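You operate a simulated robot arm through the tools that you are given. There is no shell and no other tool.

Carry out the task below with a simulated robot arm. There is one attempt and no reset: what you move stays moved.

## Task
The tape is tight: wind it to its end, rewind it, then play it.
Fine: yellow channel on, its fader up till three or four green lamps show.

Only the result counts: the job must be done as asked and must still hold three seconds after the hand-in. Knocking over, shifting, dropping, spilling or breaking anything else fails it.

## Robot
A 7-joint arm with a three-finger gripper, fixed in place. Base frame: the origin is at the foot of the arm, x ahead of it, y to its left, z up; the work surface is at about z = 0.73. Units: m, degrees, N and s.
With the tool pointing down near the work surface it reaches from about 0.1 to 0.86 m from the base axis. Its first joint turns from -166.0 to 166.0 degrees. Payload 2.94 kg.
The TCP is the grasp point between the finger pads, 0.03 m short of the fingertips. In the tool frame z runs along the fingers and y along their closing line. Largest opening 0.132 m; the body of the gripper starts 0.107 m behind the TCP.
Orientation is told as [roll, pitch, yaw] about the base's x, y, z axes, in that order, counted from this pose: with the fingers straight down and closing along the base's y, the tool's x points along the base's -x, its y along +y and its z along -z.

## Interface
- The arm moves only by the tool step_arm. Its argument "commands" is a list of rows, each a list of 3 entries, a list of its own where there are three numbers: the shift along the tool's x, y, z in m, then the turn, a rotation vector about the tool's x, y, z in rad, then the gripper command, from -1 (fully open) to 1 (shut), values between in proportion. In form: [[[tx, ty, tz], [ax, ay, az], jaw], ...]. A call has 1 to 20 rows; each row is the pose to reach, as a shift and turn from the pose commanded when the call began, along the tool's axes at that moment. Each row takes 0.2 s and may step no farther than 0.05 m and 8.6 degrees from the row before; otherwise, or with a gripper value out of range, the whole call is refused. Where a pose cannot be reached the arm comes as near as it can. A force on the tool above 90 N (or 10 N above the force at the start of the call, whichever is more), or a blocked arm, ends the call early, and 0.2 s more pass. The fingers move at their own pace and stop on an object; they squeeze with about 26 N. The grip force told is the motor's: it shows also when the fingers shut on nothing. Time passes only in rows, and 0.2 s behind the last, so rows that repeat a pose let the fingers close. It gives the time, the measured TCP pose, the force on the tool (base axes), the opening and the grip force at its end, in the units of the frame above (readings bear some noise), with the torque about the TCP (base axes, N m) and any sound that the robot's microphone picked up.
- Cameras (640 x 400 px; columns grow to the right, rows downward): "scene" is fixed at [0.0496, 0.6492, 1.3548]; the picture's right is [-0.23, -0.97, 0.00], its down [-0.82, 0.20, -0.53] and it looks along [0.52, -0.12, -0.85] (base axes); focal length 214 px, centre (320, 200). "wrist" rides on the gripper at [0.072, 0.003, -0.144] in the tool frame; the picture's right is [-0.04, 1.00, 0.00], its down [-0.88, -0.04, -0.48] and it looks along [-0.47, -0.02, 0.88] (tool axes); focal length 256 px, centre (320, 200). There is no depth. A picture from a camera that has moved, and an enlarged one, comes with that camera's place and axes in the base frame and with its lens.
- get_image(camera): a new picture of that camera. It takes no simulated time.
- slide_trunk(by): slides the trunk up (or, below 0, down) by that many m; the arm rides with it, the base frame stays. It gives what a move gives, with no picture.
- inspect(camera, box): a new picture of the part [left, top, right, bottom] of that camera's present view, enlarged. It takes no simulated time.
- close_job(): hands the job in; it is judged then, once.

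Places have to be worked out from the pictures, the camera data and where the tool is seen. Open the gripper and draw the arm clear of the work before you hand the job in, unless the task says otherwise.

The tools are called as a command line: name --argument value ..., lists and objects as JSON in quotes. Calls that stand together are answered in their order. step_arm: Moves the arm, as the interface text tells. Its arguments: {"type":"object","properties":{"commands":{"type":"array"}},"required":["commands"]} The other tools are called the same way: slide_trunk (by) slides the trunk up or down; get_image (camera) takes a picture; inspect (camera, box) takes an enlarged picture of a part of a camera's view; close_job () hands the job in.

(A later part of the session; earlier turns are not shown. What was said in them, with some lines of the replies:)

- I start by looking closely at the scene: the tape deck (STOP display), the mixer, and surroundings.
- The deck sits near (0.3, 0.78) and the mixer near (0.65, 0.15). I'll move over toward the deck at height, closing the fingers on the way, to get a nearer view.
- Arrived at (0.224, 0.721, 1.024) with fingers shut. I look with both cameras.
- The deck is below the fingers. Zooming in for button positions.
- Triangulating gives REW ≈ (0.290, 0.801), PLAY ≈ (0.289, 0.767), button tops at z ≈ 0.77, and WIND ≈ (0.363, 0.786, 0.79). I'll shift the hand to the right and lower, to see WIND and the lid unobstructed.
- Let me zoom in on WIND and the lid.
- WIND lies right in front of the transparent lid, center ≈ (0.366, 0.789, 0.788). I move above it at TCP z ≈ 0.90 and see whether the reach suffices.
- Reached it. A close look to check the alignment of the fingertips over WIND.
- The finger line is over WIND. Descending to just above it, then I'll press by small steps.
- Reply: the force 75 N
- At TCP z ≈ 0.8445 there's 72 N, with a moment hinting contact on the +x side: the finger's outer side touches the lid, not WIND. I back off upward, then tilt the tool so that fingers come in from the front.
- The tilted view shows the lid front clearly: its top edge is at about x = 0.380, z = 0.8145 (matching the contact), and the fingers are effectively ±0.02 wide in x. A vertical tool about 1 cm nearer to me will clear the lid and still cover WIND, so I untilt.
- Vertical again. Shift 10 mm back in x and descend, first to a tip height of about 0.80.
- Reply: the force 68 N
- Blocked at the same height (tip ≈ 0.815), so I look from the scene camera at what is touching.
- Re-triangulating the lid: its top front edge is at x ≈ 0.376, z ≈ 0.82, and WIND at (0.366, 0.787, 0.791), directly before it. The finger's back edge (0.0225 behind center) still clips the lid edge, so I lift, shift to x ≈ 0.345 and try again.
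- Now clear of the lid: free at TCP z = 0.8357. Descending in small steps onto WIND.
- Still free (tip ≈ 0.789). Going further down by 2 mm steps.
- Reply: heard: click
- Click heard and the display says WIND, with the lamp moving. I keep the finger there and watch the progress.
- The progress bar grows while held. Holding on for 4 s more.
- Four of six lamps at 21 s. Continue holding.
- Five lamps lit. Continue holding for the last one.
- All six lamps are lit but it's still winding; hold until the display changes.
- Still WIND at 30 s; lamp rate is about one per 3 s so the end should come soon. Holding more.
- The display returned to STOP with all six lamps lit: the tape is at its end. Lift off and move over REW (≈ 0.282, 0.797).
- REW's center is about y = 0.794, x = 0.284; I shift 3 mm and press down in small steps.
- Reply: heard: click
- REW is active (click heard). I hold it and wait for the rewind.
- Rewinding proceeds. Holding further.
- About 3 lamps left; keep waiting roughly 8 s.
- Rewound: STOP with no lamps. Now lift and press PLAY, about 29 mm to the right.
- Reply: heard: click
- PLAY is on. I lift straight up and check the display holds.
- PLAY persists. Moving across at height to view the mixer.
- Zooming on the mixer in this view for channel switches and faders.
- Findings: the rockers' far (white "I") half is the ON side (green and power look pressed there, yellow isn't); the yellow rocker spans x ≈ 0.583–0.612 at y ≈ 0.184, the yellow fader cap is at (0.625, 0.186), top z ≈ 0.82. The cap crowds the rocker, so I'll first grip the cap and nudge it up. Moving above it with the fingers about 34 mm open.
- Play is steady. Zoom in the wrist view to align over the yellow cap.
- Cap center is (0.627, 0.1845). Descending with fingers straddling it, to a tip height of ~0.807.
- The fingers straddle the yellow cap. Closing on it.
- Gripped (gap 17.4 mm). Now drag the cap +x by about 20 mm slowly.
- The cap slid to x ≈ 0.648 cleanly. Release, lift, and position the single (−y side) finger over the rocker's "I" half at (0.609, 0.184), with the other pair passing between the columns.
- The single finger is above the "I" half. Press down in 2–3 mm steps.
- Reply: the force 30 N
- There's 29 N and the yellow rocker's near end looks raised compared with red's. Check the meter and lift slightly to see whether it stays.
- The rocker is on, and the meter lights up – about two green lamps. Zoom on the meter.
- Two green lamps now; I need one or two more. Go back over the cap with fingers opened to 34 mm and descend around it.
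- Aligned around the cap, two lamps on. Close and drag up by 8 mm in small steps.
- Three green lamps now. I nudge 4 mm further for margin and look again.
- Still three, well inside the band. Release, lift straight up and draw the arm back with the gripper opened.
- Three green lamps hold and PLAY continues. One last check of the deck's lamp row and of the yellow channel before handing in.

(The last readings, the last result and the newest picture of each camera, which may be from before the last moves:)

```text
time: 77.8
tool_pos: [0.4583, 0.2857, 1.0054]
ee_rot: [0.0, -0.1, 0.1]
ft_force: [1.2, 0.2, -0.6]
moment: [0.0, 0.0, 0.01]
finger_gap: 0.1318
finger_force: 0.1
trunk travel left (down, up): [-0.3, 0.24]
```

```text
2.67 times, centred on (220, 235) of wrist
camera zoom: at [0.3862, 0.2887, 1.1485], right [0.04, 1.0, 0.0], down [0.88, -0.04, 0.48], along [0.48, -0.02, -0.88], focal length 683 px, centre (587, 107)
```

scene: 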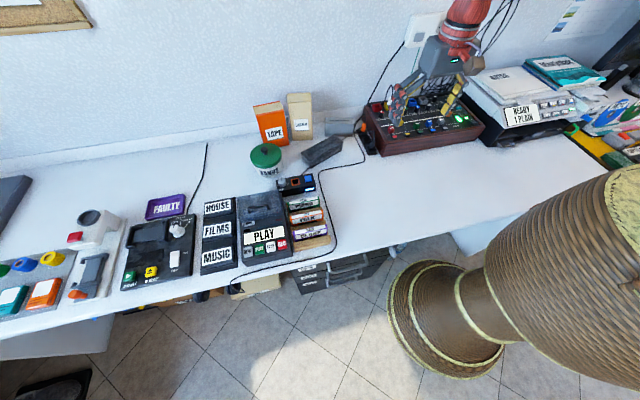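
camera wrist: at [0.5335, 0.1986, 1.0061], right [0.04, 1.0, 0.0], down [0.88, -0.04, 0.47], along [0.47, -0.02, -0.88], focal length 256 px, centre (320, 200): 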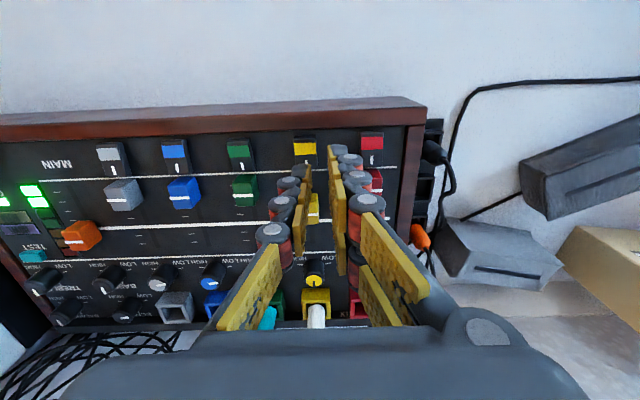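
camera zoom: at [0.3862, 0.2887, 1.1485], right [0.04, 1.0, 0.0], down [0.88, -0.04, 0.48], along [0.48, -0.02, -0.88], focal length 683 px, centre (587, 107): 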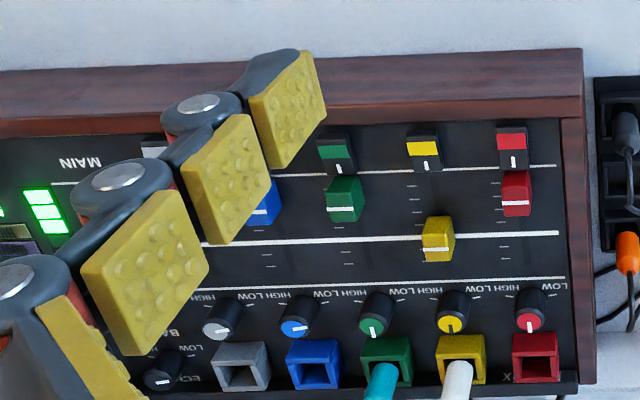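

Yellow rocker is on and its cap sits at three lamps. I draw the arm back a little further and wait a few seconds to confirm it holds.

step_arm --commands '[[[0.03, 0.03, -0.03], [0, 0, 0], -1], [[0.06, 0.06, -0.05], [0, 0, 0], -1], [[0.08, 0.08, -0.06], [0, 0, 0], -1], [[0.08, 0.08, -0.06], [0, 0, 0], -1], [[0.08, 0.08, -0.06], [0, 0, 0], -1], [[0.08, 0.08, -0.06], [0, 0, 0], -1], [[0.08, 0.08, -0.06], [0, 0, 0], -1], [[0.08, 0.08, -0.06], [0, 0, 0], -1], [[0.08, 0.08, -0.06], [0, 0, 0], -1], [[0.08, 0.08, -0.06], [0, 0, 0], -1], [[0.08, 0.08, -0.06], [0, 0, 0], -1], [[0.08, 0.08, -0.06], [0, 0, 0], -1]]'

inspect --camera "scene" --box '[350, 80, 490, 160]'

inspect --camera "scene" --box '[190, 160, 350, 280]'

```text
refused: row 1 steps farther than a row can; nothing moved
```

```text
4.57 times, centred on (420, 120) of scene
camera zoom: at [0.0496, 0.6492, 1.3548], right [-0.23, -0.97, 0.0], down [-0.82, 0.2, -0.53], along [0.52, -0.12, -0.85], focal length 980 px, centre (-137, 566)
```

zoom: 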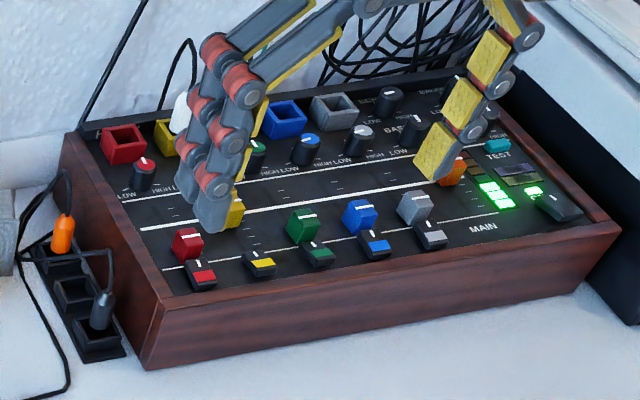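

```text
3.33 times, centred on (270, 220) of scene
camera zoom: at [0.0496, 0.6492, 1.3548], right [-0.23, -0.97, 0.0], down [-0.82, 0.2, -0.53], along [0.52, -0.12, -0.85], focal length 715 px, centre (487, 133)
```

zoom: 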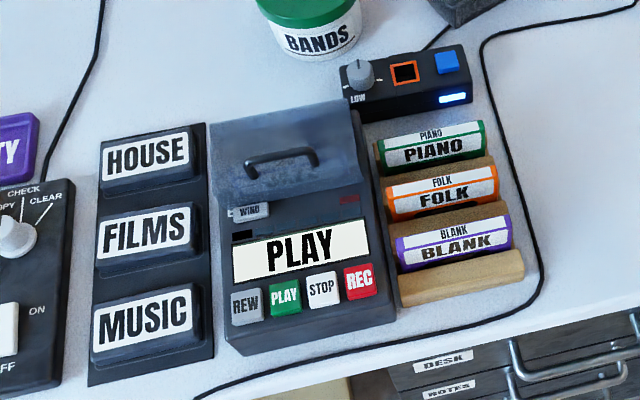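

The rows were a bit too long; I repeat with shorter ones.

step_arm --commands '[[[0.02, 0.02, -0.02], [0, 0, 0], -1], [[0.04, 0.04, -0.04], [0, 0, 0], -1], [[0.06, 0.06, -0.06], [0, 0, 0], -1], [[0.08, 0.08, -0.06], [0, 0, 0], -1], [[0.08, 0.08, -0.06], [0, 0, 0], -1], [[0.08, 0.08, -0.06], [0, 0, 0], -1], [[0.08, 0.08, -0.06], [0, 0, 0], -1], [[0.08, 0.08, -0.06], [0, 0, 0], -1], [[0.08, 0.08, -0.06], [0, 0, 0], -1], [[0.08, 0.08, -0.06], [0, 0, 0], -1], [[0.08, 0.08, -0.06], [0, 0, 0], -1], [[0.08, 0.08, -0.06], [0, 0, 0], -1]]'

inspect --camera "scene" --box '[350, 80, 490, 160]'

inspect --camera "scene" --box '[190, 160, 350, 280]'

```text
time: 80.4
tool_pos: [0.378, 0.3644, 1.0672]
ee_rot: [-0.1, 0.0, 0.0]
ft_force: [-0.4, 0.2, 0.4]
moment: [0.02, 0.0, -0.02]
finger_gap: 0.1321
finger_force: 0.0
trunk travel left (down, up): [-0.3, 0.24]
```

```text
4.57 times, centred on (420, 120) of scene
camera zoom: at [0.0496, 0.6492, 1.3548], right [-0.23, -0.97, 0.0], down [-0.82, 0.2, -0.53], along [0.52, -0.12, -0.85], focal length 980 px, centre (-137, 566)
```

zoom: 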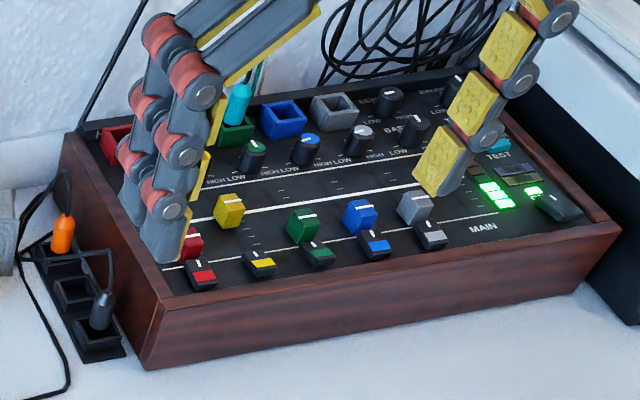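

```text
3.33 times, centred on (270, 220) of scene
camera zoom: at [0.0496, 0.6492, 1.3548], right [-0.23, -0.97, 0.0], down [-0.82, 0.2, -0.53], along [0.52, -0.12, -0.85], focal length 715 px, centre (487, 133)
```

zoom: 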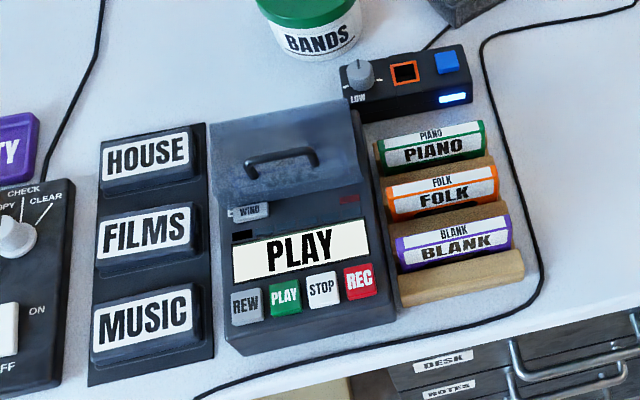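

The state holds: the deck is on PLAY, the yellow channel is on, three green lamps are lit, the gripper is open and the arm is clear. Handing in.

close_job

```text
The job is handed in.
```

The tape is playing and the mixer's yellow channel is on with three green lamps lit. I've handed the job in; no verdict came back.

- **Tape:** I wound it until all six lamps lit and the deck stopped itself. I then rewound it until the lamps cleared and it stopped again, and pressed PLAY. The display still showed PLAY about 20 seconds later, just before the hand-in.
- **Mixer:** I moved the yellow fader partway up to reach its switch, turned the channel on (two lamps), then raised it to three. I set it a little past where the third lamp came on, and the reading was unchanged five seconds later.
- **Contact with the lid:** While feeling for WIND, the gripper pressed down on the deck's lid twice, at about 70 N. Nothing looked moved or damaged, and the deck worked normally afterwards.

I opened the gripper and drew the arm clear before handing in. The final pictures of the deck and mixer showed nothing else moved.
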